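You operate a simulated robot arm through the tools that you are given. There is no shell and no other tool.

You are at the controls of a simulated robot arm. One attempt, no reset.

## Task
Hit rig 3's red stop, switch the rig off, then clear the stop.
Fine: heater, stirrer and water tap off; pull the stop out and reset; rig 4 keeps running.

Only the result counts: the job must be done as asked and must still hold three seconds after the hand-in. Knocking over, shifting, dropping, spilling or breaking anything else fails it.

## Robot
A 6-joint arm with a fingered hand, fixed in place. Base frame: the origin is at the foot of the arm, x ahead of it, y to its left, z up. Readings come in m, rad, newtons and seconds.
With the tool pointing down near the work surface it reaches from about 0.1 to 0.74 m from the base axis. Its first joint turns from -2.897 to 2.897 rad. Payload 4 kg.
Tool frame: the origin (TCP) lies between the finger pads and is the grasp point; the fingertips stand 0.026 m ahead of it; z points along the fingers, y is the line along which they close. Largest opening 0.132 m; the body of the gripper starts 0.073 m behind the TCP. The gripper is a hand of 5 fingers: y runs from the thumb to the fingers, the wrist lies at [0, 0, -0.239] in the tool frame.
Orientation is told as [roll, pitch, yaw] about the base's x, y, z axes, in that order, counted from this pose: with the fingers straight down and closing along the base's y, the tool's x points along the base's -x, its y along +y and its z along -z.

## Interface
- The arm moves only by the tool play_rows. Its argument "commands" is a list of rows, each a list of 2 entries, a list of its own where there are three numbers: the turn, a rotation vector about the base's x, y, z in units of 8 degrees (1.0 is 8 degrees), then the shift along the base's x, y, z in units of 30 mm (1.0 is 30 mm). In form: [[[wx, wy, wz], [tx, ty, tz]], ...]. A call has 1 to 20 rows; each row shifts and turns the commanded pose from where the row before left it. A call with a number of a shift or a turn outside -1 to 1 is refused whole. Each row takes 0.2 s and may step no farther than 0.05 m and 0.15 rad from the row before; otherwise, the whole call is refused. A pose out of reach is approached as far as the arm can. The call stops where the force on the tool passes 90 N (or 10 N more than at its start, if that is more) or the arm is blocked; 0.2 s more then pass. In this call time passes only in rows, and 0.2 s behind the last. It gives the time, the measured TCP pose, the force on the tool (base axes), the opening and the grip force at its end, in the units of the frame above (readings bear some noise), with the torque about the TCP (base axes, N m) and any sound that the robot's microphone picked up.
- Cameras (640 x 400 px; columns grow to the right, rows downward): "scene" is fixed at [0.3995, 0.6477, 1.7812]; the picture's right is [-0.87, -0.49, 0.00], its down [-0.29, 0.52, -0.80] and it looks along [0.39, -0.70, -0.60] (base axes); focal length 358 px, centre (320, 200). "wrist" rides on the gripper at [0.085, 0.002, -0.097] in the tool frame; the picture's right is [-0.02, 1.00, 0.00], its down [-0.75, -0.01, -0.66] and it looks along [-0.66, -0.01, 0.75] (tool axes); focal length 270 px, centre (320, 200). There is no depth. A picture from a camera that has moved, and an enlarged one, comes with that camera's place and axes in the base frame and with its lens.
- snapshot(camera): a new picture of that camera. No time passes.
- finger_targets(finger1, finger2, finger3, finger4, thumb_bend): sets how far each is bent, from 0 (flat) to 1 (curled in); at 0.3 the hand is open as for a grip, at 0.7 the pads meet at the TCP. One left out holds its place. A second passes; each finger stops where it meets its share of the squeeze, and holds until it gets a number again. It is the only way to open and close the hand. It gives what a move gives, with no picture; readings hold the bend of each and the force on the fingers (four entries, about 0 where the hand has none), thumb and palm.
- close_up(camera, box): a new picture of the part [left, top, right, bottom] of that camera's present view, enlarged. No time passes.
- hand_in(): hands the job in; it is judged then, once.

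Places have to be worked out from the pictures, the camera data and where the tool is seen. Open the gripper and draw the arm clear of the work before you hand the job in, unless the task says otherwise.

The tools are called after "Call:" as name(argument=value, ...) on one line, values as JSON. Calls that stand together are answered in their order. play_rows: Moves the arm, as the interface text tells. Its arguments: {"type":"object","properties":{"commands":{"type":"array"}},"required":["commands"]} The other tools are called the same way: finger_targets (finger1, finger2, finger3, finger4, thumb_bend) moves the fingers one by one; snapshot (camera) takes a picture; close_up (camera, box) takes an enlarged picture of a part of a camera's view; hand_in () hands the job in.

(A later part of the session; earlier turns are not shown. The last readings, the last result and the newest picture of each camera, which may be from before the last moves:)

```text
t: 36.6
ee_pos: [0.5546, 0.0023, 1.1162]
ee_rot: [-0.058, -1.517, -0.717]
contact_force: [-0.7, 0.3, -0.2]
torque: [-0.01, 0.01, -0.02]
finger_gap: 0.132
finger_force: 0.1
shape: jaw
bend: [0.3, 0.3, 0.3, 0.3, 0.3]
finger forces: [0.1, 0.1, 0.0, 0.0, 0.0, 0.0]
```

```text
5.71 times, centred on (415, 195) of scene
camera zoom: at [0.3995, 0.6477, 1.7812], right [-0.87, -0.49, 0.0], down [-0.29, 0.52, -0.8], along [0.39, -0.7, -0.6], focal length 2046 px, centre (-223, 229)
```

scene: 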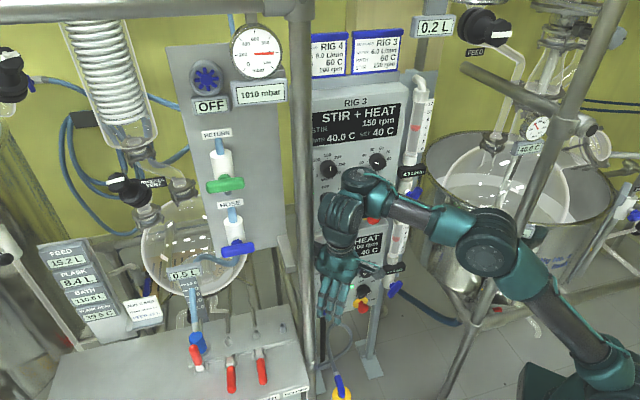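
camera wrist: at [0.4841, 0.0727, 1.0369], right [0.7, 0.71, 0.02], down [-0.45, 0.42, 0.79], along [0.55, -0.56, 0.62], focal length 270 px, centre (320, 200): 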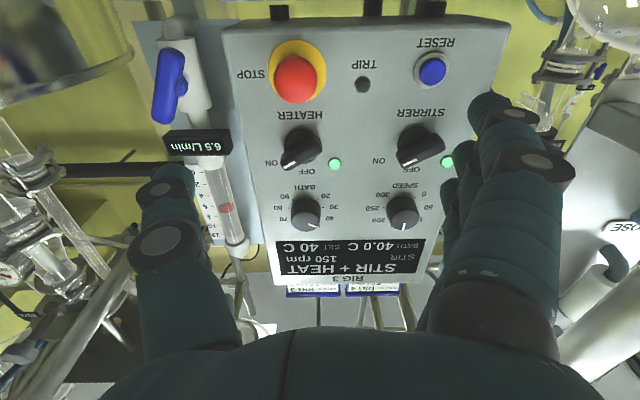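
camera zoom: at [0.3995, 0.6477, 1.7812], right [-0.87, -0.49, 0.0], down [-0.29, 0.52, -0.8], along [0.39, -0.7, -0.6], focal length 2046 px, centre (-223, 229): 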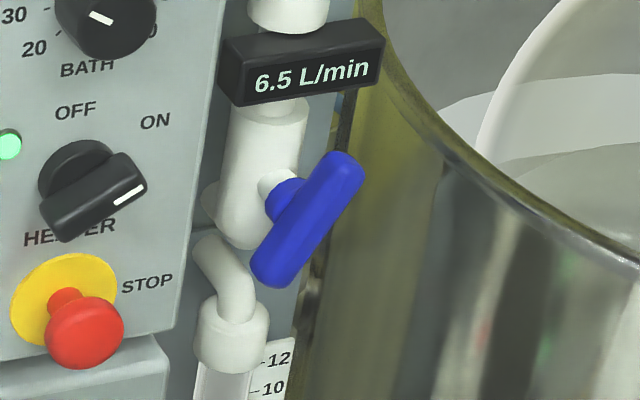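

The tap lever sits at about (0.585, -0.269, 1.119), turning about the panel normal, tilted 25° to the right of vertical; it can be pushed round. First I learn the fingers: I curl finger 1 and finger 4 fully and look.

Call:
finger_targets(finger1=1.0)

Call:
snapshot(camera="wrist")

Call:
close_up(camera="scene", box=[330, 190, 480, 290])

```text
t: 37.6
ee_pos: [0.5551, 0.0016, 1.1159]
ee_rot: [-0.059, -1.518, -0.718]
contact_force: [0.5, 0.8, 0.9]
torque: [0.03, 0.03, 0.02]
finger_gap: 0.0649
finger_force: 0.1
shape: fingers
bend: [1.0, 0.3, 0.3, 0.3, 0.3]
finger forces: [0.0, 0.0, 0.0, 0.0, 0.0, 0.0]
```

```text
taken
camera wrist: at [0.4841, 0.0727, 1.0369], right [0.7, 0.71, 0.02], down [-0.45, 0.42, 0.79], along [0.55, -0.56, 0.62], focal length 270 px, centre (320, 200)
```

wrist: 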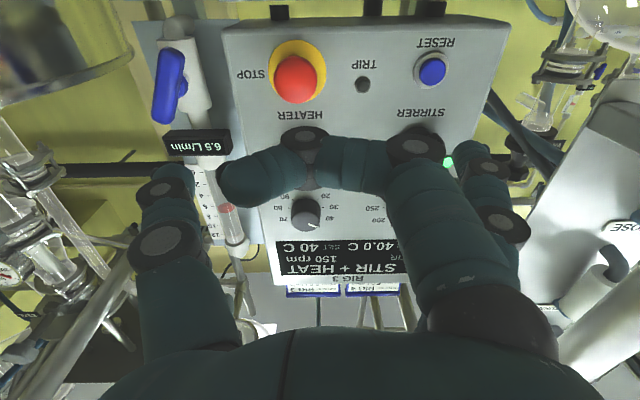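

```text
4.00 times, centred on (405, 240) of scene
camera zoom: at [0.3995, 0.6477, 1.7812], right [-0.87, -0.49, 0.0], down [-0.29, 0.52, -0.8], along [0.39, -0.7, -0.6], focal length 1432 px, centre (-20, 40)
```

zoom: 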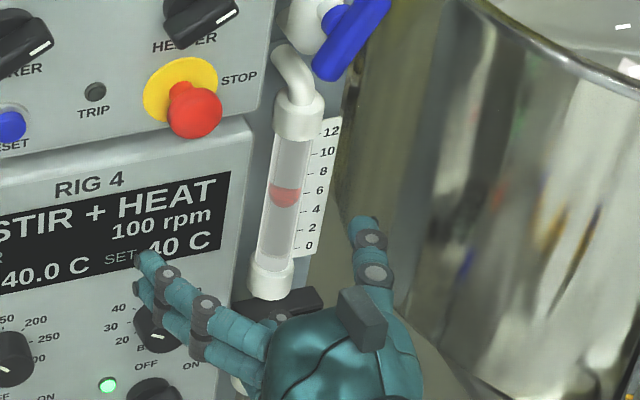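

Finger 1 is the one nearest the camera (lowest now). I try a pointing hand: finger 1 straight, the other fingers and thumb curled.

Call:
finger_targets(finger1=0.0, finger2=1.0, finger3=1.0, finger4=1.0, thumb_bend=0.3)

Call:
snapshot(camera="wrist")

Call:
close_up(camera="scene", box=[330, 190, 480, 290])

```text
t: 38.6
ee_pos: [0.5555, 0.0008, 1.1153]
ee_rot: [-0.058, -1.517, -0.717]
contact_force: [-0.6, 0.0, -1.1]
torque: [0.02, -0.02, -0.01]
finger_gap: 0.1684
finger_force: 0.1
shape: fingers
bend: [0.0, 1.0, 1.0, 1.0, 0.3]
finger forces: [0.0, 0.1, 0.1, 0.2, 0.0, 0.1]
```

```text
taken
camera wrist: at [0.4841, 0.0727, 1.0369], right [0.7, 0.71, 0.02], down [-0.45, 0.42, 0.79], along [0.55, -0.56, 0.62], focal length 270 px, centre (320, 200)
```

wrist: 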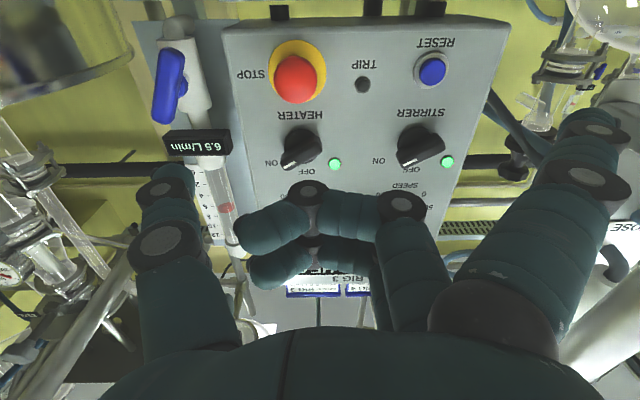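

```text
4.00 times, centred on (405, 240) of scene
camera zoom: at [0.3995, 0.6477, 1.7812], right [-0.87, -0.49, 0.0], down [-0.29, 0.52, -0.8], along [0.39, -0.7, -0.6], focal length 1432 px, centre (-20, 40)
```

zoom: 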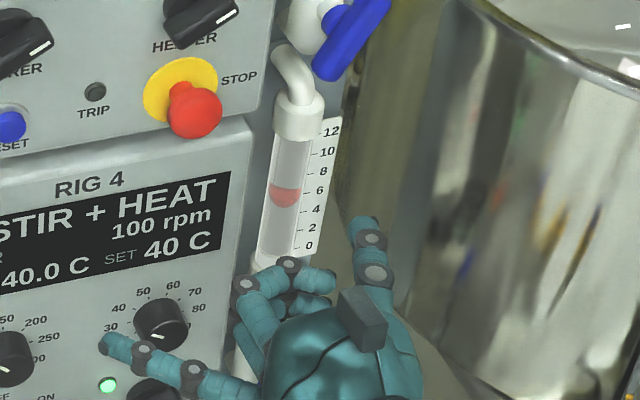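

Finger 1 at 0 splays outward, while curled fingers sit well behind. I try finger 1 at 0.65 as the poker with the others curled and the thumb curled too, and check the shape.

Call:
finger_targets(finger1=0.65, thumb_bend=1.0)

Call:
snapshot(camera="wrist")

Call:
close_up(camera="scene", box=[330, 190, 480, 290])

```text
t: 39.6
ee_pos: [0.5549, 0.0005, 1.1163]
ee_rot: [-0.057, -1.515, -0.716]
contact_force: [-0.3, -0.4, 0.4]
torque: [0.02, -0.01, 0.03]
finger_gap: 0.0279
finger_force: 0.1
shape: fingers
bend: [0.65, 1.0, 1.0, 1.0, 0.88]
finger forces: [0.0, 0.0, 0.0, 0.0, 0.1, 0.0]
```

```text
taken
camera wrist: at [0.4841, 0.0727, 1.0369], right [0.7, 0.71, 0.02], down [-0.45, 0.42, 0.79], along [0.55, -0.56, 0.62], focal length 270 px, centre (320, 200)
```

wrist: 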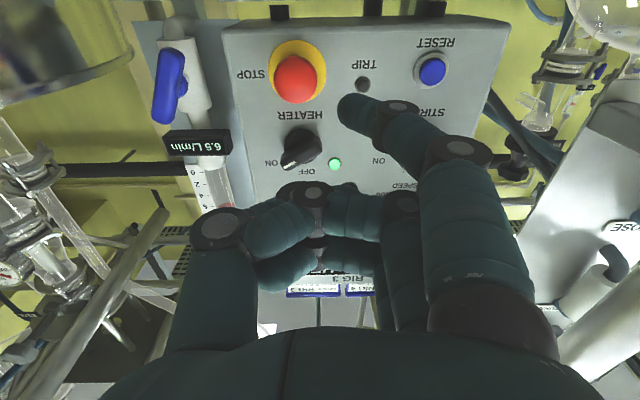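

```text
4.00 times, centred on (405, 240) of scene
camera zoom: at [0.3995, 0.6477, 1.7812], right [-0.87, -0.49, 0.0], down [-0.29, 0.52, -0.8], along [0.39, -0.7, -0.6], focal length 1432 px, centre (-20, 40)
```

zoom: 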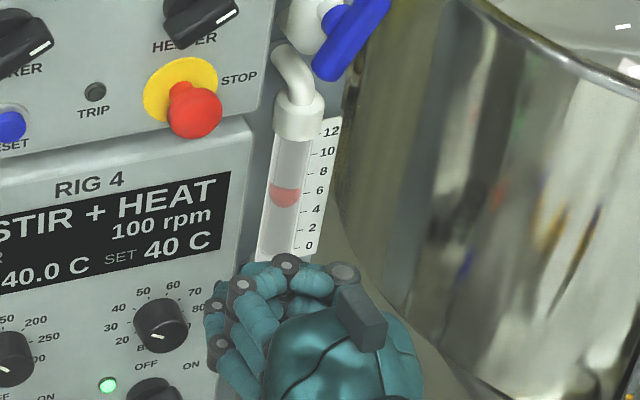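

At 0.65 the fingertip hooks sideways. I straighten it to 0.45 for a pointier poker and measure where its tip sits.

Call:
finger_targets(finger1=0.45)

Call:
snapshot(camera="wrist")

Call:
close_up(camera="scene", box=[330, 190, 480, 290])

```text
t: 40.6
ee_pos: [0.5546, 0.0021, 1.1164]
ee_rot: [-0.058, -1.516, -0.717]
contact_force: [-0.4, -0.5, -0.3]
torque: [0.02, 0.03, 0.0]
finger_gap: 0.0433
finger_force: 0.0
shape: fingers
bend: [0.45, 1.0, 1.0, 1.0, 0.88]
finger forces: [0.1, 0.0, 0.1, 0.0, 0.1, 0.0]
```

```text
taken
camera wrist: at [0.4841, 0.0727, 1.0369], right [0.7, 0.71, 0.02], down [-0.45, 0.42, 0.79], along [0.55, -0.56, 0.62], focal length 270 px, centre (320, 200)
```

wrist: 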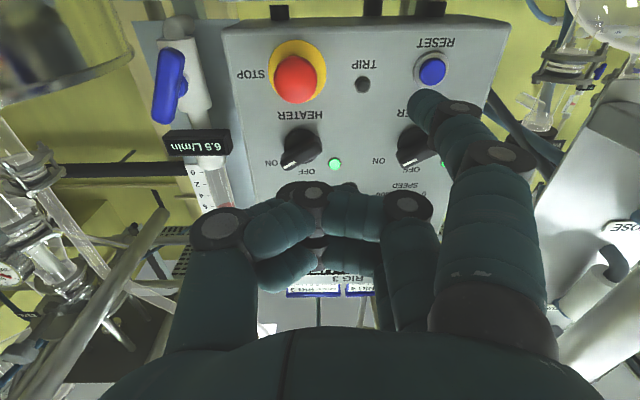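

```text
4.00 times, centred on (405, 240) of scene
camera zoom: at [0.3995, 0.6477, 1.7812], right [-0.87, -0.49, 0.0], down [-0.29, 0.52, -0.8], along [0.39, -0.7, -0.6], focal length 1432 px, centre (-20, 40)
```

zoom: 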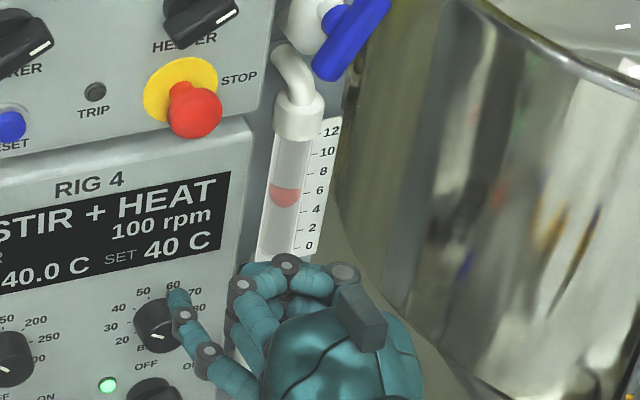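

The poker tip is confirmed by the scene view at tool (0.04, 0.044, 0.030), i.e. base (0.606, 0.014, 1.074). I move it in front of the red stop (about 5 cm off).

Call:
play_rows(commands=[[[0, 0, 0], [0.0325, -0.44, 0.125]], [[0, 0, 0], [0.0325, -0.44, 0.125]], [[0, 0, 0], [0.0325, -0.44, 0.125]], [[0, 0, 0], [0.0325, -0.44, 0.125]], [[0, 0, 0], [0.0325, -0.44, 0.125]], [[0, 0, 0], [0.0325, -0.44, 0.125]], [[0, 0, 0], [0.0325, -0.44, 0.125]], [[0, 0, 0], [0.0325, -0.44, 0.125]]])

Call:
snapshot(camera="wrist")

Call:
close_up(camera="scene", box=[320, 170, 460, 270])

```text
t: 42.4
ee_pos: [0.5632, -0.1038, 1.1441]
ee_rot: [-0.101, -1.537, -0.684]
contact_force: [-0.7, 0.7, -0.3]
torque: [-0.01, 0.01, 0.03]
finger_gap: 0.0433
finger_force: 0.0
shape: fingers
bend: [0.45, 1.0, 1.0, 1.0, 0.88]
finger forces: [0.1, 0.0, 0.0, 0.0, 0.0, 0.0]
```

```text
taken
camera wrist: at [0.494, -0.0341, 1.0646], right [0.71, 0.71, 0.02], down [-0.46, 0.44, 0.77], along [0.54, -0.55, 0.63], focal length 270 px, centre (320, 200)
```

wrist: 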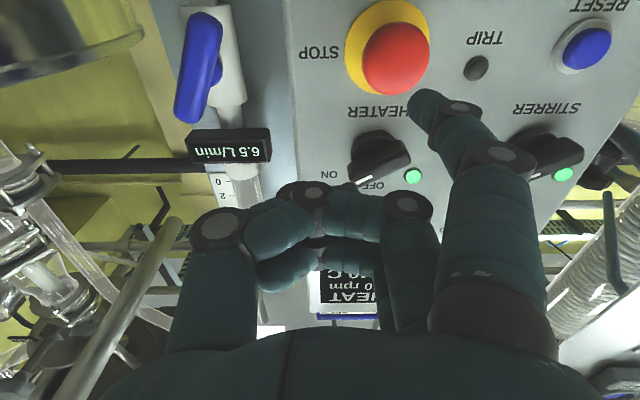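

```text
4.00 times, centred on (390, 220) of scene
camera zoom: at [0.3995, 0.6477, 1.7812], right [-0.87, -0.49, 0.0], down [-0.29, 0.52, -0.8], along [0.39, -0.7, -0.6], focal length 1432 px, centre (40, 120)
```

zoom: 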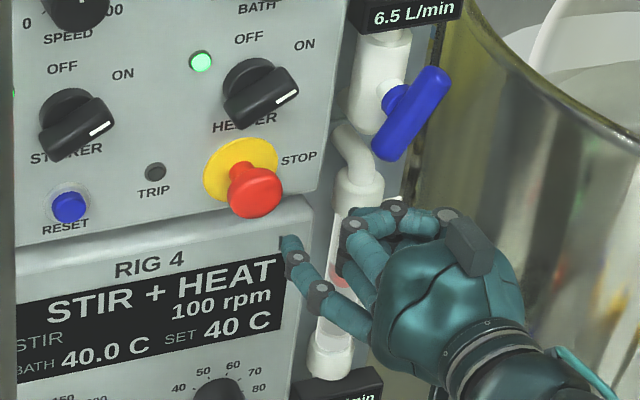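

Tip is on the stop's axis (e and z match within 2 mm), about 5 cm in front. I advance 40 mm along the panel normal.

Call:
play_rows(commands=[[[0, 0, 0], [0.236, -0.236, 0]], [[0, 0, 0], [0.236, -0.236, 0]], [[0, 0, 0], [0.236, -0.236, 0]], [[0, 0, 0], [0.236, -0.236, 0]]])

Call:
close_up(camera="wrist", box=[300, 0, 520, 140])

Call:
close_up(camera="scene", box=[320, 170, 460, 270])

```text
t: 43.4
ee_pos: [0.5911, -0.1336, 1.1476]
ee_rot: [-0.124, -1.538, -0.66]
contact_force: [0.4, -0.7, -0.6]
torque: [0.04, -0.02, 0.03]
finger_gap: 0.0435
finger_force: 0.1
shape: fingers
bend: [0.45, 1.0, 1.0, 1.0, 0.88]
finger forces: [0.1, 0.1, 0.0, 0.1, 0.0, 0.0]
```

```text
2.86 times, centred on (410, 70) of wrist
camera zoom: at [0.5221, -0.0622, 1.0657], right [0.71, 0.71, 0.02], down [-0.46, 0.44, 0.77], along [0.54, -0.55, 0.63], focal length 772 px, centre (63, 571)
```

zoom: 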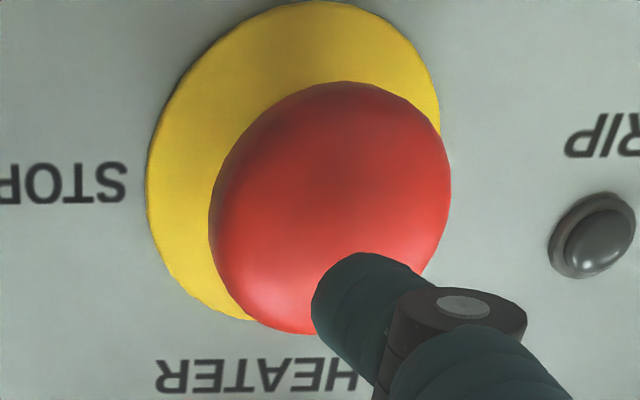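

```text
4.00 times, centred on (390, 220) of scene
camera zoom: at [0.3995, 0.6477, 1.7812], right [-0.87, -0.49, 0.0], down [-0.29, 0.52, -0.8], along [0.39, -0.7, -0.6], focal length 1432 px, centre (40, 120)
```

zoom: 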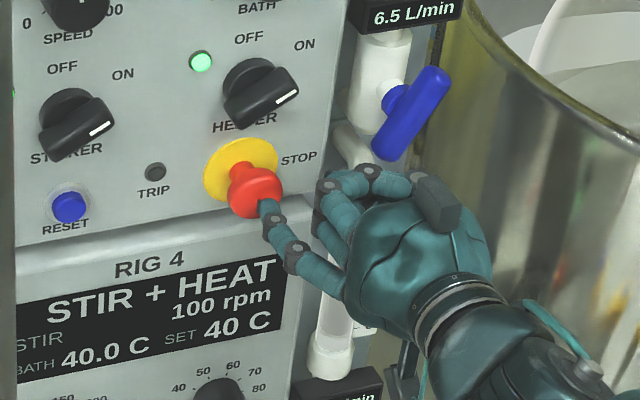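

The tip is just in front of the cap. I push in along the normal in 5 mm steps.

Call:
play_rows(commands=[[[0, 0, 0], [0.118, -0.118, 0]], [[0, 0, 0], [0.118, -0.118, 0]], [[0, 0, 0], [0.118, -0.118, 0]]])

Call:
close_up(camera="wrist", box=[300, 0, 520, 140])

Call:
close_up(camera="scene", box=[320, 170, 460, 270])

```text
t: 44.2
ee_pos: [0.6022, -0.1432, 1.1461]
ee_rot: [-0.131, -1.538, -0.654]
contact_force: [-1.0, 0.3, 0.5]
torque: [-0.02, 0.06, 0.12]
finger_gap: 0.0436
finger_force: 0.5
shape: fingers
bend: [0.45, 1.0, 1.0, 1.0, 0.88]
finger forces: [1.4, 0.0, 0.1, 0.0, 0.1, 0.0]
```

```text
2.86 times, centred on (410, 70) of wrist
camera zoom: at [0.5327, -0.0729, 1.0654], right [0.71, 0.71, 0.02], down [-0.46, 0.44, 0.77], along [0.54, -0.55, 0.63], focal length 772 px, centre (63, 571)
```

zoom: 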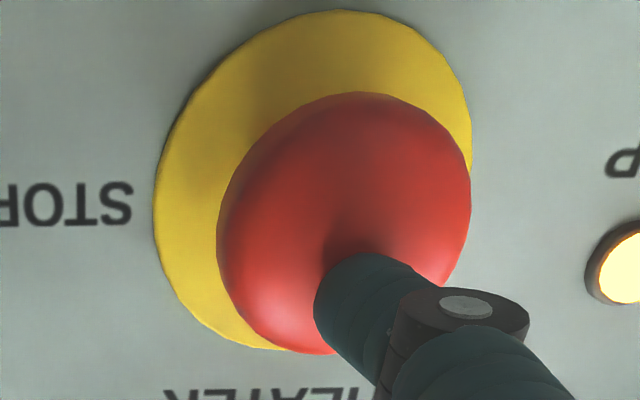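

```text
4.00 times, centred on (390, 220) of scene
camera zoom: at [0.3995, 0.6477, 1.7812], right [-0.87, -0.49, 0.0], down [-0.29, 0.52, -0.8], along [0.39, -0.7, -0.6], focal length 1432 px, centre (40, 120)
```

zoom: 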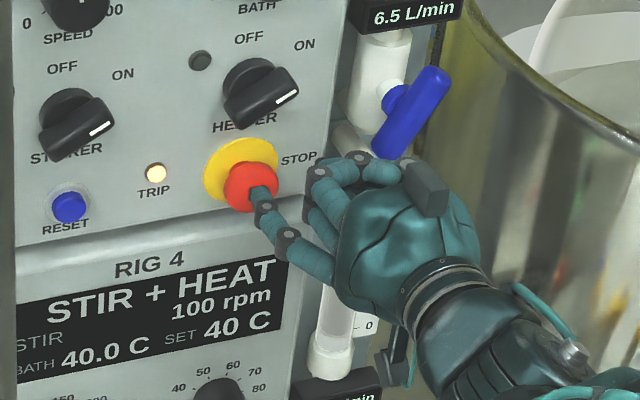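

The TRIP lamp lit and the heater lamp went out: the stop has been hit. I push a few mm more to be sure it latches, then draw back.

Call:
play_rows(commands=[[[0, 0, 0], [0.1, -0.1, 0]], [[0, 0, 0], [0.05, -0.05, 0]], [[0, 0, 0], [-0.25, 0.25, 0]], [[0, 0, 0], [-0.35, 0.35, 0]], [[0, 0, 0], [-0.35, 0.35, 0]], [[0, 0, 0], [-0.35, 0.35, 0]]])

Call:
snapshot(camera="wrist")

Call:
snapshot(camera="scene")

Call:
close_up(camera="scene", box=[310, 140, 450, 240])

```text
t: 45.6
ee_pos: [0.5666, -0.1093, 1.1468]
ee_rot: [-0.099, -1.539, -0.687]
contact_force: [0.3, 0.5, 0.0]
torque: [0.01, -0.02, -0.01]
finger_gap: 0.0438
finger_force: 0.0
shape: fingers
bend: [0.45, 1.0, 1.0, 1.0, 0.88]
finger forces: [0.0, 0.1, 0.0, 0.1, 0.0, 0.0]
```

```text
taken
camera wrist: at [0.4976, -0.0383, 1.0659], right [0.71, 0.71, 0.02], down [-0.46, 0.44, 0.77], along [0.54, -0.55, 0.63], focal length 270 px, centre (320, 200)
```

wrist: 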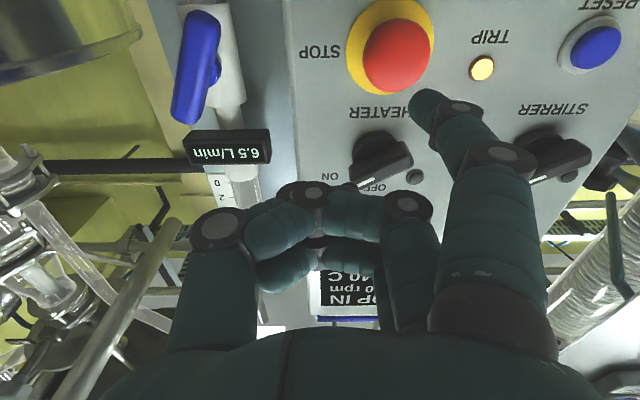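

```text
taken
```

scene: 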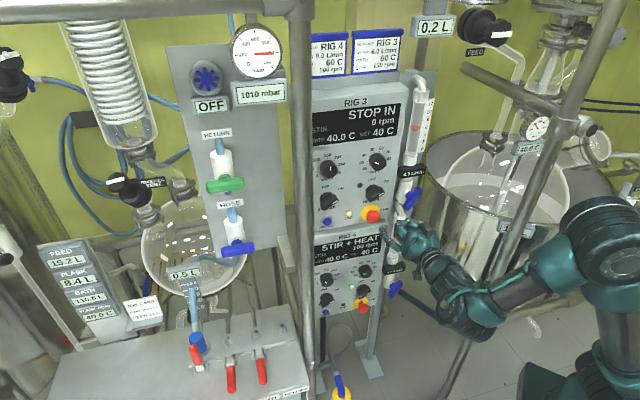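

```text
4.00 times, centred on (380, 190) of scene
camera zoom: at [0.3995, 0.6477, 1.7812], right [-0.87, -0.49, 0.0], down [-0.29, 0.52, -0.8], along [0.39, -0.7, -0.6], focal length 1432 px, centre (80, 240)
```

zoom: 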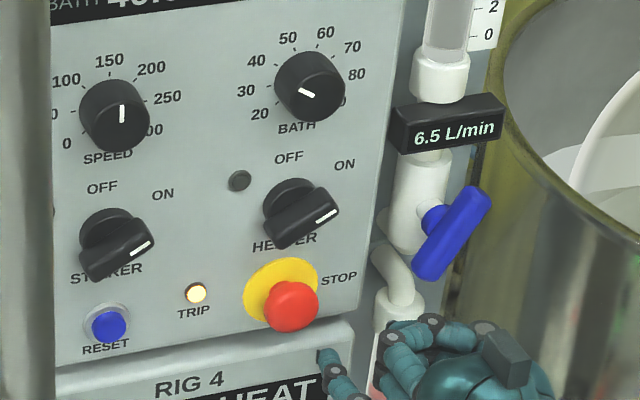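

Display reads STOP IN, 0 rpm; the stop stays in, and rig 4 still runs. Next is the heater switch; I zoom in for its exact position.

Call:
close_up(camera="wrist", box=[310, 90, 470, 220])

Call:
close_up(camera="scene", box=[355, 165, 415, 215])

```text
3.08 times, centred on (390, 155) of wrist
camera zoom: at [0.4976, -0.0383, 1.0659], right [0.71, 0.71, 0.02], down [-0.46, 0.44, 0.77], along [0.54, -0.55, 0.63], focal length 832 px, centre (105, 338)
```

zoom: 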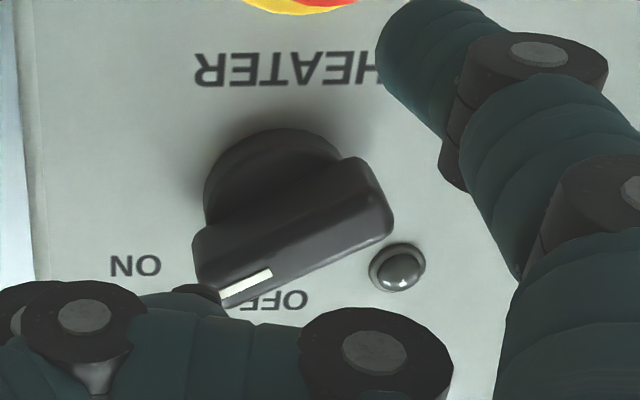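

```text
8.00 times, centred on (385, 190) of scene
camera zoom: at [0.3995, 0.6477, 1.7812], right [-0.87, -0.49, 0.0], down [-0.29, 0.52, -0.8], along [0.39, -0.7, -0.6], focal length 2865 px, centre (-200, 280)
```

zoom: 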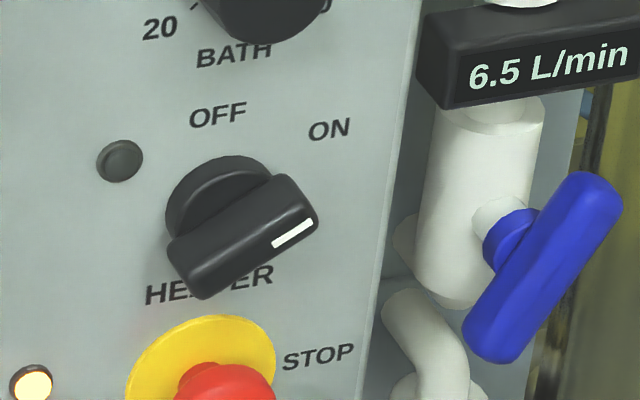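

The heater handle points 30° above horizontal (ON); OFF is straight up, so it needs ~60° counter-clockwise. Knob centre is at e = -0.3715, z = 1.188, front face 28 mm proud. I move the poker tip to the lower-right side of the handle, still off the panel.

Call:
play_rows(commands=[[[0, 0, 0], [-0.154, -0.154, 0.42]], [[0, 0, 0], [-0.154, -0.154, 0.42]], [[0, 0, 0], [-0.154, -0.154, 0.42]], [[0, 0, 0], [-0.154, -0.154, 0.42]], [[0, 0, 0], [-0.154, -0.154, 0.42]]])

Call:
snapshot(camera="wrist")

Call:
close_up(camera="scene", box=[330, 140, 450, 240])

```text
t: 46.8
ee_pos: [0.5451, -0.1306, 1.2093]
ee_rot: [-0.111, -1.536, -0.671]
contact_force: [0.2, -0.7, -0.6]
torque: [-0.03, 0.0, -0.03]
finger_gap: 0.0439
finger_force: 0.1
shape: fingers
bend: [0.45, 1.0, 1.0, 1.0, 0.88]
finger forces: [0.0, 0.1, 0.0, 0.1, 0.0, 0.0]
```

```text
taken
camera wrist: at [0.4756, -0.0607, 1.1283], right [0.71, 0.71, 0.02], down [-0.46, 0.44, 0.77], along [0.54, -0.55, 0.63], focal length 270 px, centre (320, 200)
```

wrist: 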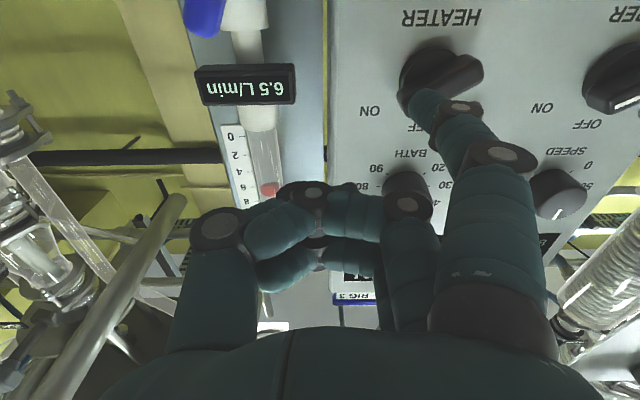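

```text
4.00 times, centred on (390, 190) of scene
camera zoom: at [0.3995, 0.6477, 1.7812], right [-0.87, -0.49, 0.0], down [-0.29, 0.52, -0.8], along [0.39, -0.7, -0.6], focal length 1432 px, centre (40, 240)
```

zoom: 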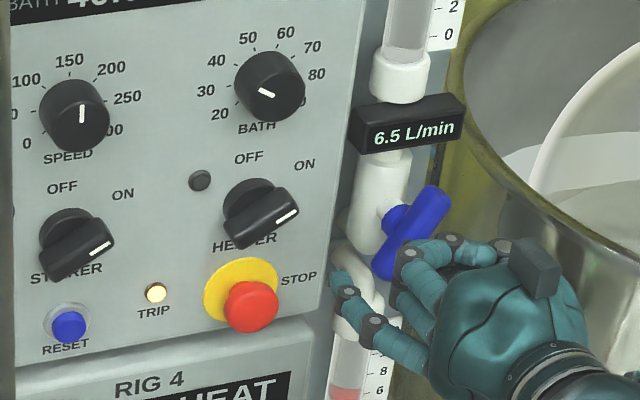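

The tip is at e = -0.338, z = 1.169, right and below the handle's ON end. I advance toward the panel until the tip is ~15 mm from it.

Call:
play_rows(commands=[[[0, 0, 0], [0.26, -0.26, 0]], [[0, 0, 0], [0.26, -0.26, 0]], [[0, 0, 0], [0.26, -0.26, 0]], [[0, 0, 0], [0.26, -0.26, 0]], [[0, 0, 0], [0.26, -0.26, 0]]])

Call:
snapshot(camera="wrist")

Call:
close_up(camera="scene", box=[330, 140, 450, 240])

```text
t: 48.0
ee_pos: [0.5831, -0.1725, 1.2101]
ee_rot: [-0.12, -1.538, -0.662]
contact_force: [0.5, 0.2, -0.8]
torque: [-0.01, 0.05, 0.05]
finger_gap: 0.0438
finger_force: 0.1
shape: fingers
bend: [0.45, 1.0, 1.0, 1.0, 0.88]
finger forces: [0.0, 0.1, 0.0, 0.1, 0.1, 0.1]
```

```text
taken
camera wrist: at [0.5148, -0.1008, 1.1287], right [0.71, 0.71, 0.02], down [-0.46, 0.44, 0.77], along [0.54, -0.55, 0.63], focal length 270 px, centre (320, 200)
```

wrist: 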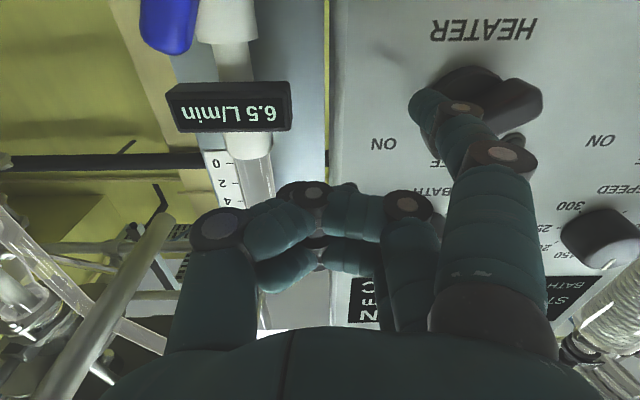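

```text
4.00 times, centred on (390, 190) of scene
camera zoom: at [0.3995, 0.6477, 1.7812], right [-0.87, -0.49, 0.0], down [-0.29, 0.52, -0.8], along [0.39, -0.7, -0.6], focal length 1432 px, centre (40, 240)
```

zoom: 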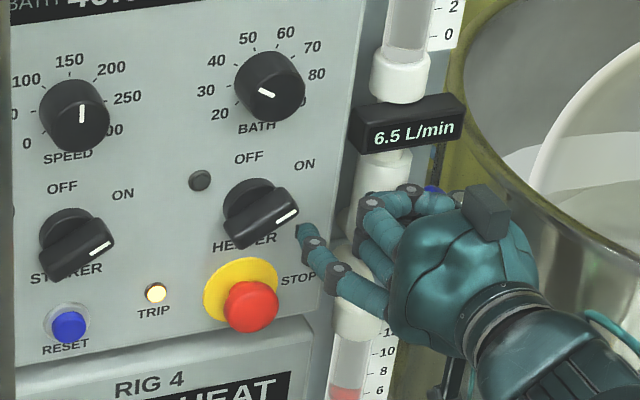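

The tip is beside the handle's ON end, 25 mm off the panel. I go 10 mm deeper and begin pushing the handle end upward along its arc.

Call:
play_rows(commands=[[[0, 0, 0], [0.236, -0.236, 0]], [[0, 0, 0], [0.145, 0.145, 0.22]], [[0, 0, 0], [0.145, 0.145, 0.22]], [[0, 0, 0], [-0.009, -0.009, 0.22]], [[0, 0, 0], [0.031, 0.031, 0.213]]])

Call:
snapshot(camera="wrist")

Call:
close_up(camera="scene", box=[330, 140, 450, 240])

```text
t: 49.2
ee_pos: [0.6001, -0.1686, 1.2361]
ee_rot: [-0.111, -1.536, -0.677]
contact_force: [0.7, -0.4, 0.0]
torque: [-0.01, 0.05, -0.02]
finger_gap: 0.0434
finger_force: 0.4
shape: fingers
bend: [0.45, 1.0, 1.0, 1.0, 0.88]
finger forces: [0.5, 0.1, 0.0, 0.0, 0.1, 0.0]
```

```text
taken
camera wrist: at [0.5307, -0.098, 1.1546], right [0.71, 0.71, 0.02], down [-0.46, 0.44, 0.77], along [0.54, -0.55, 0.63], focal length 270 px, centre (320, 200)
```

wrist: 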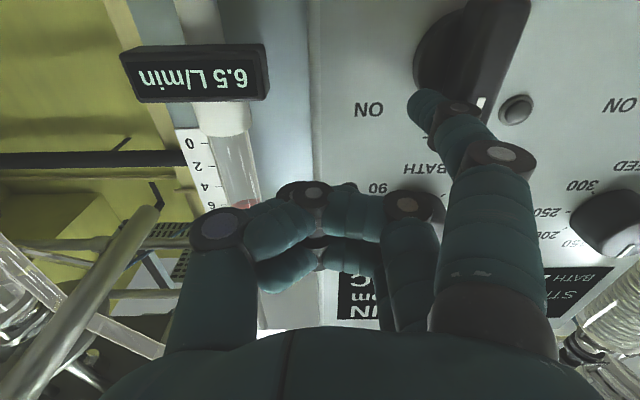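

```text
4.00 times, centred on (390, 190) of scene
camera zoom: at [0.3995, 0.6477, 1.7812], right [-0.87, -0.49, 0.0], down [-0.29, 0.52, -0.8], along [0.39, -0.7, -0.6], focal length 1432 px, centre (40, 240)
```

zoom: 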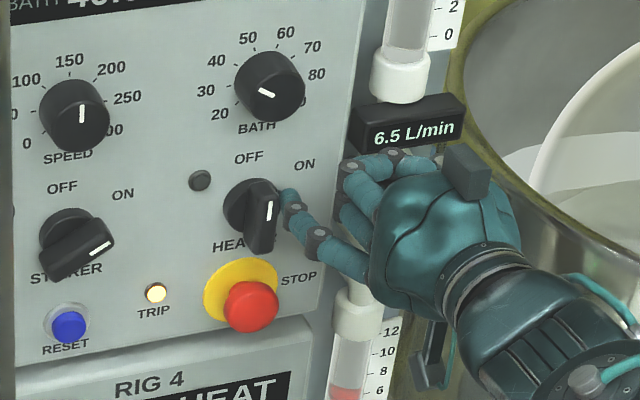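

The handle has swung to nearly upright. I zoom in to judge how far it is from OFF.

Call:
close_up(camera="scene", box=[355, 165, 415, 215])

Call:
close_up(camera="wrist", box=[370, 0, 570, 140])

```text
8.00 times, centred on (385, 190) of scene
camera zoom: at [0.3995, 0.6477, 1.7812], right [-0.87, -0.49, 0.0], down [-0.29, 0.52, -0.8], along [0.39, -0.7, -0.6], focal length 2865 px, centre (-200, 280)
```

zoom: 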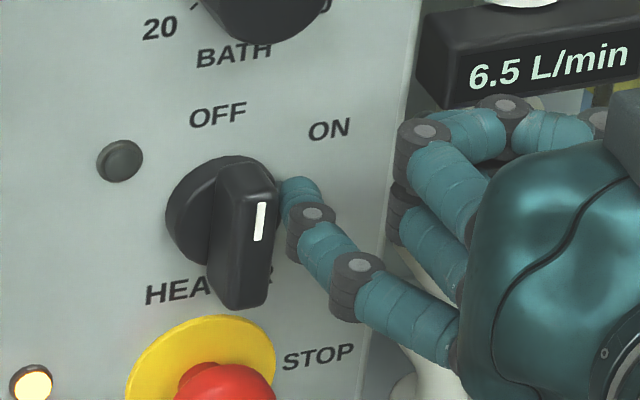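

```text
2.86 times, centred on (470, 70) of wrist
camera zoom: at [0.5307, -0.098, 1.1546], right [0.71, 0.71, 0.02], down [-0.46, 0.44, 0.77], along [0.54, -0.55, 0.63], focal length 772 px, centre (-109, 571)
```

zoom: 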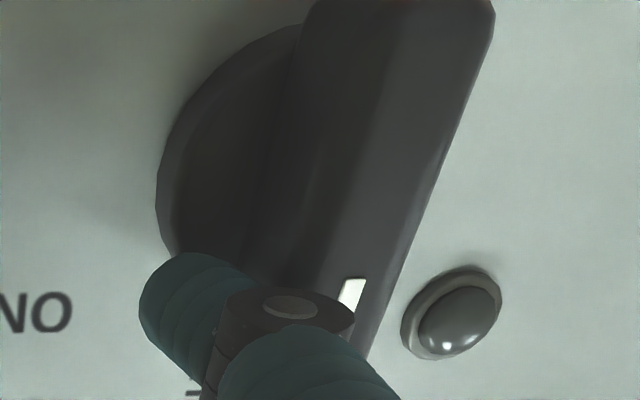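

The heater mark now points straight up at OFF (about 90°). I back the finger out and move across to the stirrer switch, which sits 133 mm to the left at the same height.

Call:
play_rows(commands=[[[0, 0, 0], [-0.283, 0.283, 0]], [[0, 0, 0], [-0.283, 0.283, 0]], [[0, 0, 0], [-0.283, 0.283, 0]], [[0, 0, 0], [-0.283, 0.283, 0]], [[0, 0, 0], [-0.283, 0.283, 0]], [[0, 0, 0], [0.282, 0.282, -0.082]], [[0, 0, 0], [0.282, 0.282, -0.082]], [[0, 0, 0], [0.282, 0.282, -0.082]], [[0, 0, 0], [0.282, 0.282, -0.082]], [[0, 0, 0], [0.282, 0.282, -0.082]], [[0, 0, 0], [0.282, 0.282, -0.082]], [[0, 0, 0], [0.282, 0.282, -0.082]], [[0, 0, 0], [0.282, 0.282, -0.082]], [[0, 0, 0], [0.282, 0.282, -0.082]], [[0, 0, 0], [0.282, 0.282, -0.082]]])

Call:
snapshot(camera="wrist")

Call:
close_up(camera="scene", box=[290, 140, 450, 240])

```text
t: 52.4
ee_pos: [0.6417, -0.0403, 1.2103]
ee_rot: [-0.102, -1.538, -0.681]
contact_force: [0.1, -0.5, 0.3]
torque: [0.0, -0.03, -0.01]
finger_gap: 0.0435
finger_force: 0.1
shape: fingers
bend: [0.45, 1.0, 1.0, 1.0, 0.88]
finger forces: [0.0, 0.0, 0.0, 0.1, 0.0, 0.1]
```

```text
taken
camera wrist: at [0.5734, 0.0299, 1.1297], right [0.71, 0.71, 0.02], down [-0.46, 0.44, 0.77], along [0.54, -0.55, 0.63], focal length 270 px, centre (320, 200)
```

wrist: 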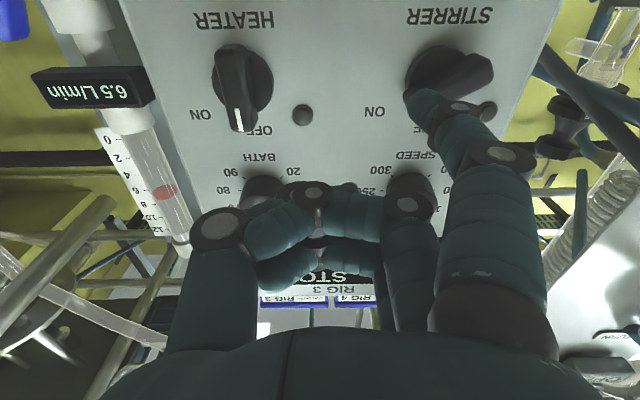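

```text
4.00 times, centred on (370, 190) of scene
camera zoom: at [0.3995, 0.6477, 1.7812], right [-0.87, -0.49, 0.0], down [-0.29, 0.52, -0.8], along [0.39, -0.7, -0.6], focal length 1432 px, centre (120, 240)
```

zoom: 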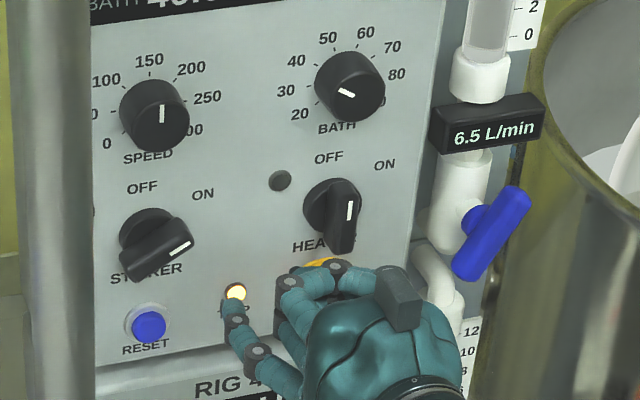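

The heater mark points at OFF. The tip now has the same relation to the stirrer handle as before, so I repeat the same advance and push.

Call:
play_rows(commands=[[[0, 0, 0], [0.2875, -0.2875, 0]], [[0, 0, 0], [0.2875, -0.2875, 0]], [[0, 0, 0], [0.2875, -0.2875, 0]], [[0, 0, 0], [0.2875, -0.2875, 0]], [[0, 0, 0], [0.2875, -0.2875, 0]]])

Call:
close_up(camera="scene", box=[310, 165, 370, 215])

Call:
close_up(camera="wrist", box=[370, 0, 570, 140])

```text
t: 53.6
ee_pos: [0.6849, -0.0845, 1.21]
ee_rot: [-0.104, -1.539, -0.682]
contact_force: [0.1, -0.1, -0.8]
torque: [0.0, 0.04, -0.03]
finger_gap: 0.0434
finger_force: 0.1
shape: fingers
bend: [0.45, 1.0, 1.0, 1.0, 0.88]
finger forces: [0.0, 0.0, 0.1, 0.0, 0.0, 0.0]
```

```text
8.00 times, centred on (340, 190) of scene
camera zoom: at [0.3995, 0.6477, 1.7812], right [-0.87, -0.49, 0.0], down [-0.29, 0.52, -0.8], along [0.39, -0.7, -0.6], focal length 2865 px, centre (160, 280)
```

zoom: 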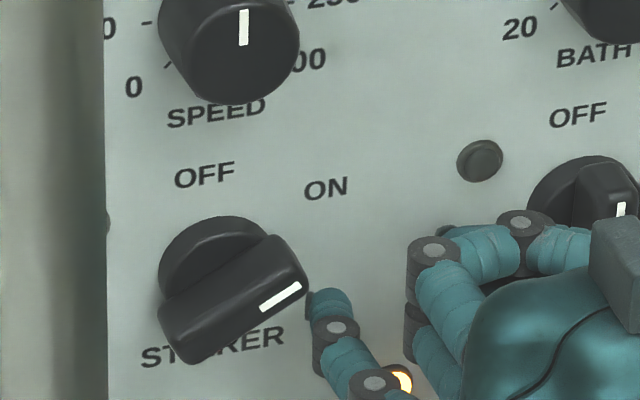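

```text
2.86 times, centred on (470, 70) of wrist
camera zoom: at [0.6159, -0.0135, 1.1297], right [0.71, 0.71, 0.02], down [-0.46, 0.44, 0.77], along [0.54, -0.55, 0.63], focal length 772 px, centre (-109, 571)
```

zoom: 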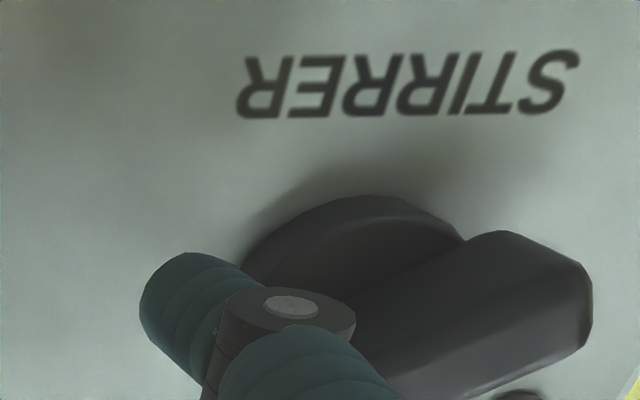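

The tip lies right and below the stirrer handle's ON end at the proper depth. I push it up along the arc as with the heater.

Call:
play_rows(commands=[[[0, 0, 0], [0.145, 0.145, 0.22]], [[0, 0, 0], [0.145, 0.145, 0.22]], [[0, 0, 0], [-0.009, -0.009, 0.22]], [[0, 0, 0], [0.031, 0.031, 0.213]]])

Call:
close_up(camera="scene", box=[310, 165, 370, 215])

Call:
snapshot(camera="wrist")

```text
t: 54.6
ee_pos: [0.694, -0.0747, 1.2355]
ee_rot: [-0.118, -1.538, -0.666]
contact_force: [1.2, 0.2, -0.7]
torque: [0.03, 0.0, 0.01]
finger_gap: 0.0433
finger_force: 0.0
shape: fingers
bend: [0.45, 1.0, 1.0, 1.0, 0.88]
finger forces: [0.0, 0.1, 0.0, 0.1, 0.0, 0.0]
```

```text
8.00 times, centred on (340, 190) of scene
camera zoom: at [0.3995, 0.6477, 1.7812], right [-0.87, -0.49, 0.0], down [-0.29, 0.52, -0.8], along [0.39, -0.7, -0.6], focal length 2865 px, centre (160, 280)
```

zoom: 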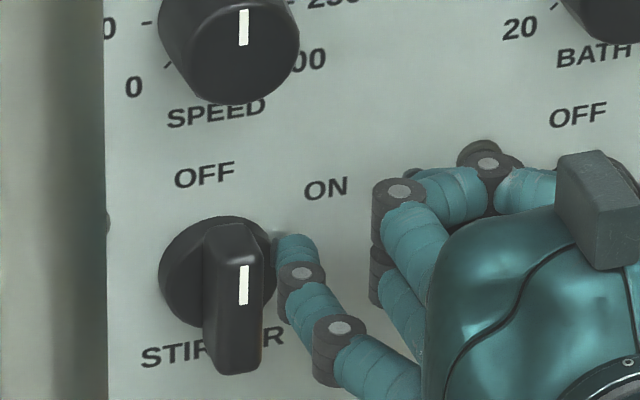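

```text
taken
camera wrist: at [0.6252, -0.0043, 1.1554], right [0.71, 0.71, 0.02], down [-0.46, 0.44, 0.77], along [0.54, -0.55, 0.63], focal length 270 px, centre (320, 200)
```

wrist: 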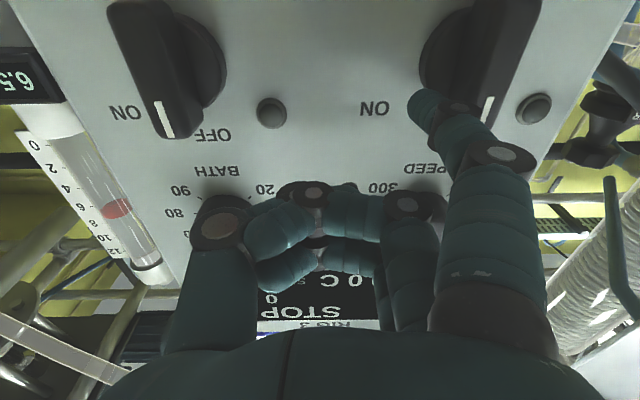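

The stirrer mark also points at OFF. Now the water tap: I back out and carry the poker tip to the right toward the upper-left side of the blue lever.

Call:
play_rows(commands=[[[0, 0, 0], [-0.297, 0.297, 0]], [[0, 0, 0], [-0.297, 0.297, 0]], [[0, 0, 0], [-0.297, 0.297, 0]], [[0, 0, 0], [-0.297, 0.297, 0]], [[0, 0, 0], [-0.297, 0.297, 0]], [[0, 0, 0], [-0.394, -0.394, -0.106]], [[0, 0, 0], [-0.394, -0.394, -0.106]], [[0, 0, 0], [-0.394, -0.394, -0.106]], [[0, 0, 0], [-0.394, -0.394, -0.106]], [[0, 0, 0], [-0.394, -0.394, -0.106]], [[0, 0, 0], [-0.394, -0.394, -0.106]], [[0, 0, 0], [-0.394, -0.394, -0.106]], [[0, 0, 0], [-0.394, -0.394, -0.106]], [[0, 0, 0], [-0.394, -0.394, -0.106]], [[0, 0, 0], [-0.394, -0.394, -0.106]]])

Call:
snapshot(camera="wrist")

Call:
snapshot(camera="scene")

```text
t: 57.8
ee_pos: [0.5308, -0.1477, 1.2053]
ee_rot: [-0.102, -1.538, -0.681]
contact_force: [-0.7, 0.4, 0.1]
torque: [0.05, -0.02, -0.01]
finger_gap: 0.0436
finger_force: 0.2
shape: fingers
bend: [0.45, 1.0, 1.0, 1.0, 0.88]
finger forces: [0.1, 0.1, 0.0, 0.1, 0.0, 0.0]
```

```text
taken
camera wrist: at [0.4623, -0.0772, 1.124], right [0.71, 0.71, 0.02], down [-0.46, 0.44, 0.77], along [0.54, -0.55, 0.63], focal length 270 px, centre (320, 200)
```

wrist: 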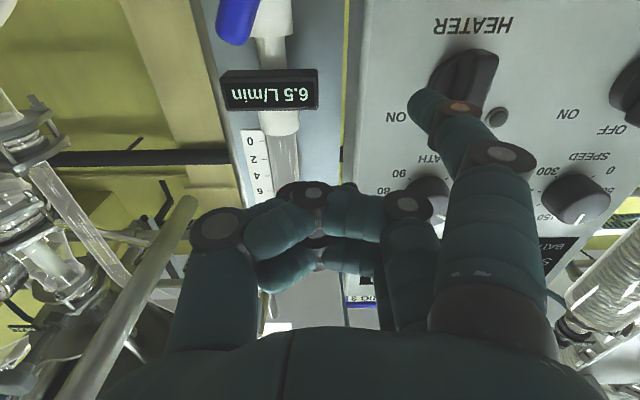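

```text
taken
```

scene: 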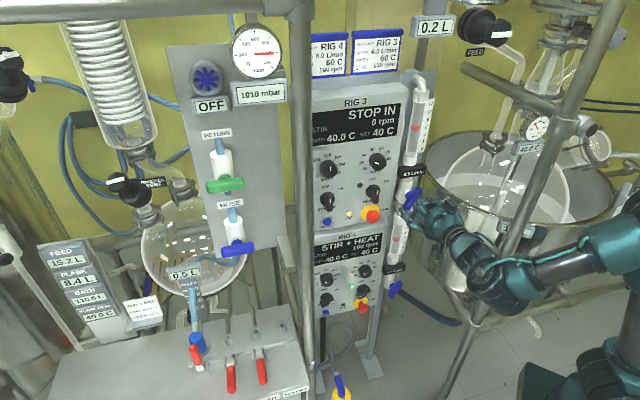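

No flags so far. I move a further ~7 cm to the right to stand in front of the gap left of the lever's upper arm.

Call:
play_rows(commands=[[[0, 0, 0], [-0.319, -0.319, -0.087]], [[0, 0, 0], [-0.319, -0.319, -0.087]], [[0, 0, 0], [-0.319, -0.319, -0.087]], [[0, 0, 0], [-0.319, -0.319, -0.087]], [[0, 0, 0], [-0.319, -0.319, -0.087]]])

Call:
snapshot(camera="wrist")

Call:
close_up(camera="scene", box=[360, 150, 480, 240])

```text
t: 59.0
ee_pos: [0.4844, -0.1972, 1.1915]
ee_rot: [-0.099, -1.538, -0.684]
contact_force: [0.1, 1.1, 0.1]
torque: [0.0, 0.05, -0.01]
finger_gap: 0.0434
finger_force: 0.1
shape: fingers
bend: [0.45, 1.0, 1.0, 1.0, 0.88]
finger forces: [0.0, 0.0, 0.0, 0.0, 0.0, 0.0]
```

```text
taken
camera wrist: at [0.4146, -0.1261, 1.1108], right [0.71, 0.71, 0.02], down [-0.46, 0.44, 0.77], along [0.54, -0.55, 0.63], focal length 270 px, centre (320, 200)
```

wrist: 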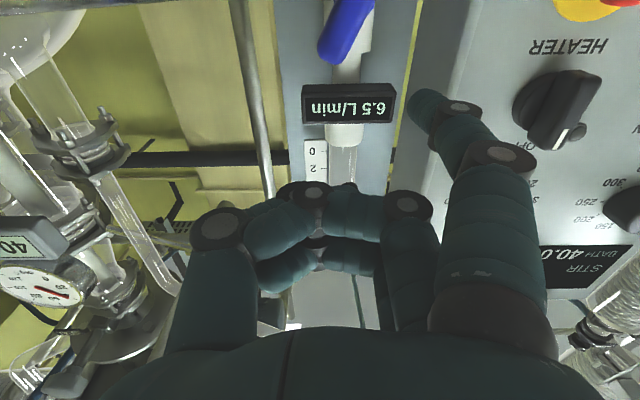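

```text
4.44 times, centred on (420, 195) of scene
camera zoom: at [0.3995, 0.6477, 1.7812], right [-0.87, -0.49, 0.0], down [-0.29, 0.52, -0.8], along [0.39, -0.7, -0.6], focal length 1592 px, centre (-124, 222)
```

zoom: 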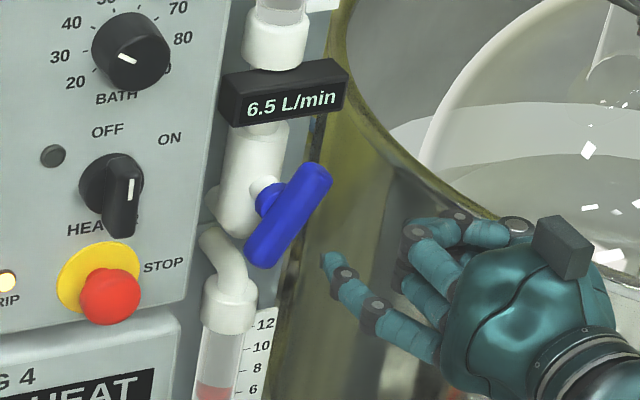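

Refined: display box is higher and farther back (no conflict), lever's upper end at e = -0.211, z = 1.153, n = -0.60; my tip is ~3 cm left of it. I advance into the gap to lever depth.

Call:
play_rows(commands=[[[0, 0, 0], [0.281, -0.281, 0]], [[0, 0, 0], [0.281, -0.281, 0]], [[0, 0, 0], [0.281, -0.281, 0]], [[0, 0, 0], [0.281, -0.281, 0]], [[0, 0, 0], [0.281, -0.281, 0]], [[0, 0, 0], [0.281, -0.281, 0]]])

Call:
snapshot(camera="wrist")

Call:
close_up(camera="scene", box=[360, 150, 480, 240])

```text
t: 60.4
ee_pos: [0.534, -0.246, 1.1915]
ee_rot: [-0.091, -1.538, -0.695]
contact_force: [-0.6, 0.0, -0.3]
torque: [0.01, -0.06, 0.03]
finger_gap: 0.0433
finger_force: 0.0
shape: fingers
bend: [0.45, 1.0, 1.0, 1.0, 0.88]
finger forces: [0.0, 0.0, 0.0, 0.1, 0.1, 0.1]
```

```text
taken
camera wrist: at [0.465, -0.1761, 1.1107], right [0.71, 0.71, 0.02], down [-0.46, 0.44, 0.77], along [0.54, -0.55, 0.63], focal length 270 px, centre (320, 200)
```

wrist: 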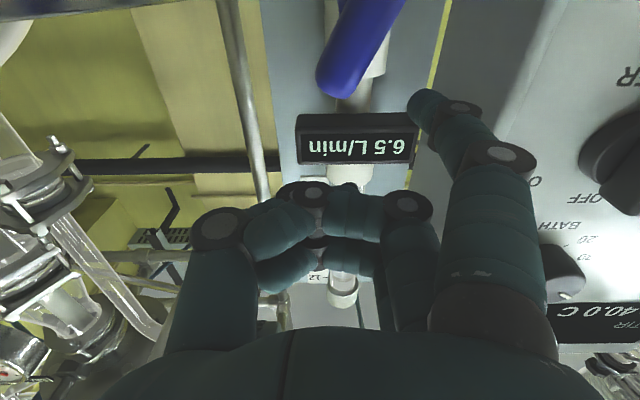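

```text
4.44 times, centred on (420, 195) of scene
camera zoom: at [0.3995, 0.6477, 1.7812], right [-0.87, -0.49, 0.0], down [-0.29, 0.52, -0.8], along [0.39, -0.7, -0.6], focal length 1592 px, centre (-124, 222)
```

zoom: 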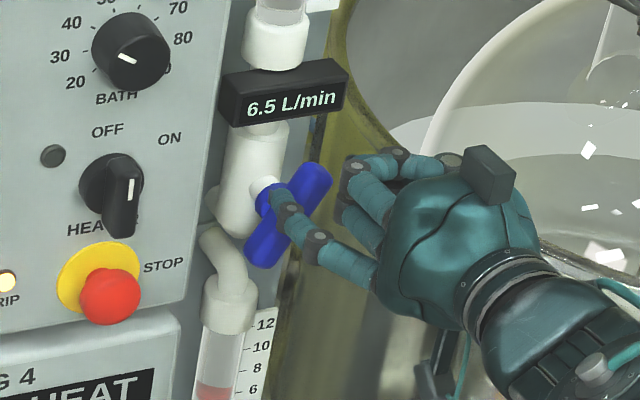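

The tip is left of the lever's upper arm and 24 mm short of its depth. I go in those last 24 mm.

Call:
play_rows(commands=[[[0, 0, 0], [0.2, -0.2, 0]], [[0, 0, 0], [0.2, -0.2, 0]], [[0, 0, 0], [0.18, -0.18, 0]]])

Call:
close_up(camera="wrist", box=[270, 0, 510, 150])

Call:
close_up(camera="scene", box=[380, 160, 450, 230])

```text
t: 61.2
ee_pos: [0.5528, -0.2634, 1.1922]
ee_rot: [-0.106, -1.54, -0.677]
contact_force: [0.0, -0.1, 0.2]
torque: [0.01, -0.02, -0.01]
finger_gap: 0.0434
finger_force: 0.2
shape: fingers
bend: [0.45, 1.0, 1.0, 1.0, 0.88]
finger forces: [0.1, 0.0, 0.0, 0.0, 0.0, 0.0]
```

```text
2.67 times, centred on (390, 75) of wrist
camera zoom: at [0.4829, -0.1935, 1.1107], right [0.71, 0.71, 0.02], down [-0.46, 0.44, 0.77], along [0.54, -0.55, 0.63], focal length 721 px, centre (133, 533)
```

zoom: 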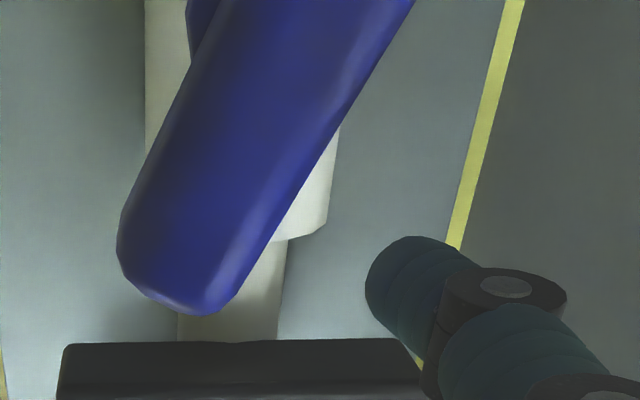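

```text
5.71 times, centred on (415, 195) of scene
camera zoom: at [0.3995, 0.6477, 1.7812], right [-0.87, -0.49, 0.0], down [-0.29, 0.52, -0.8], along [0.39, -0.7, -0.6], focal length 2046 px, centre (-223, 229)
```

zoom: 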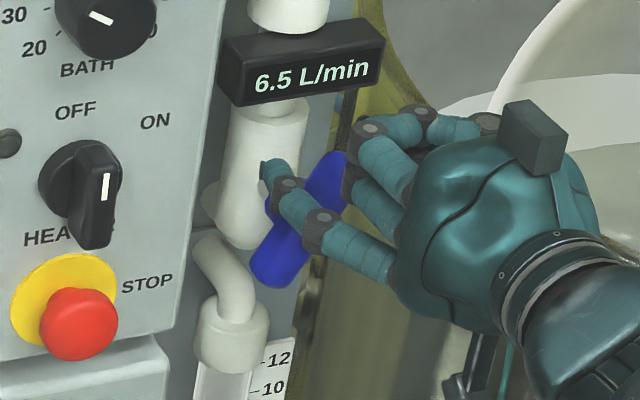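

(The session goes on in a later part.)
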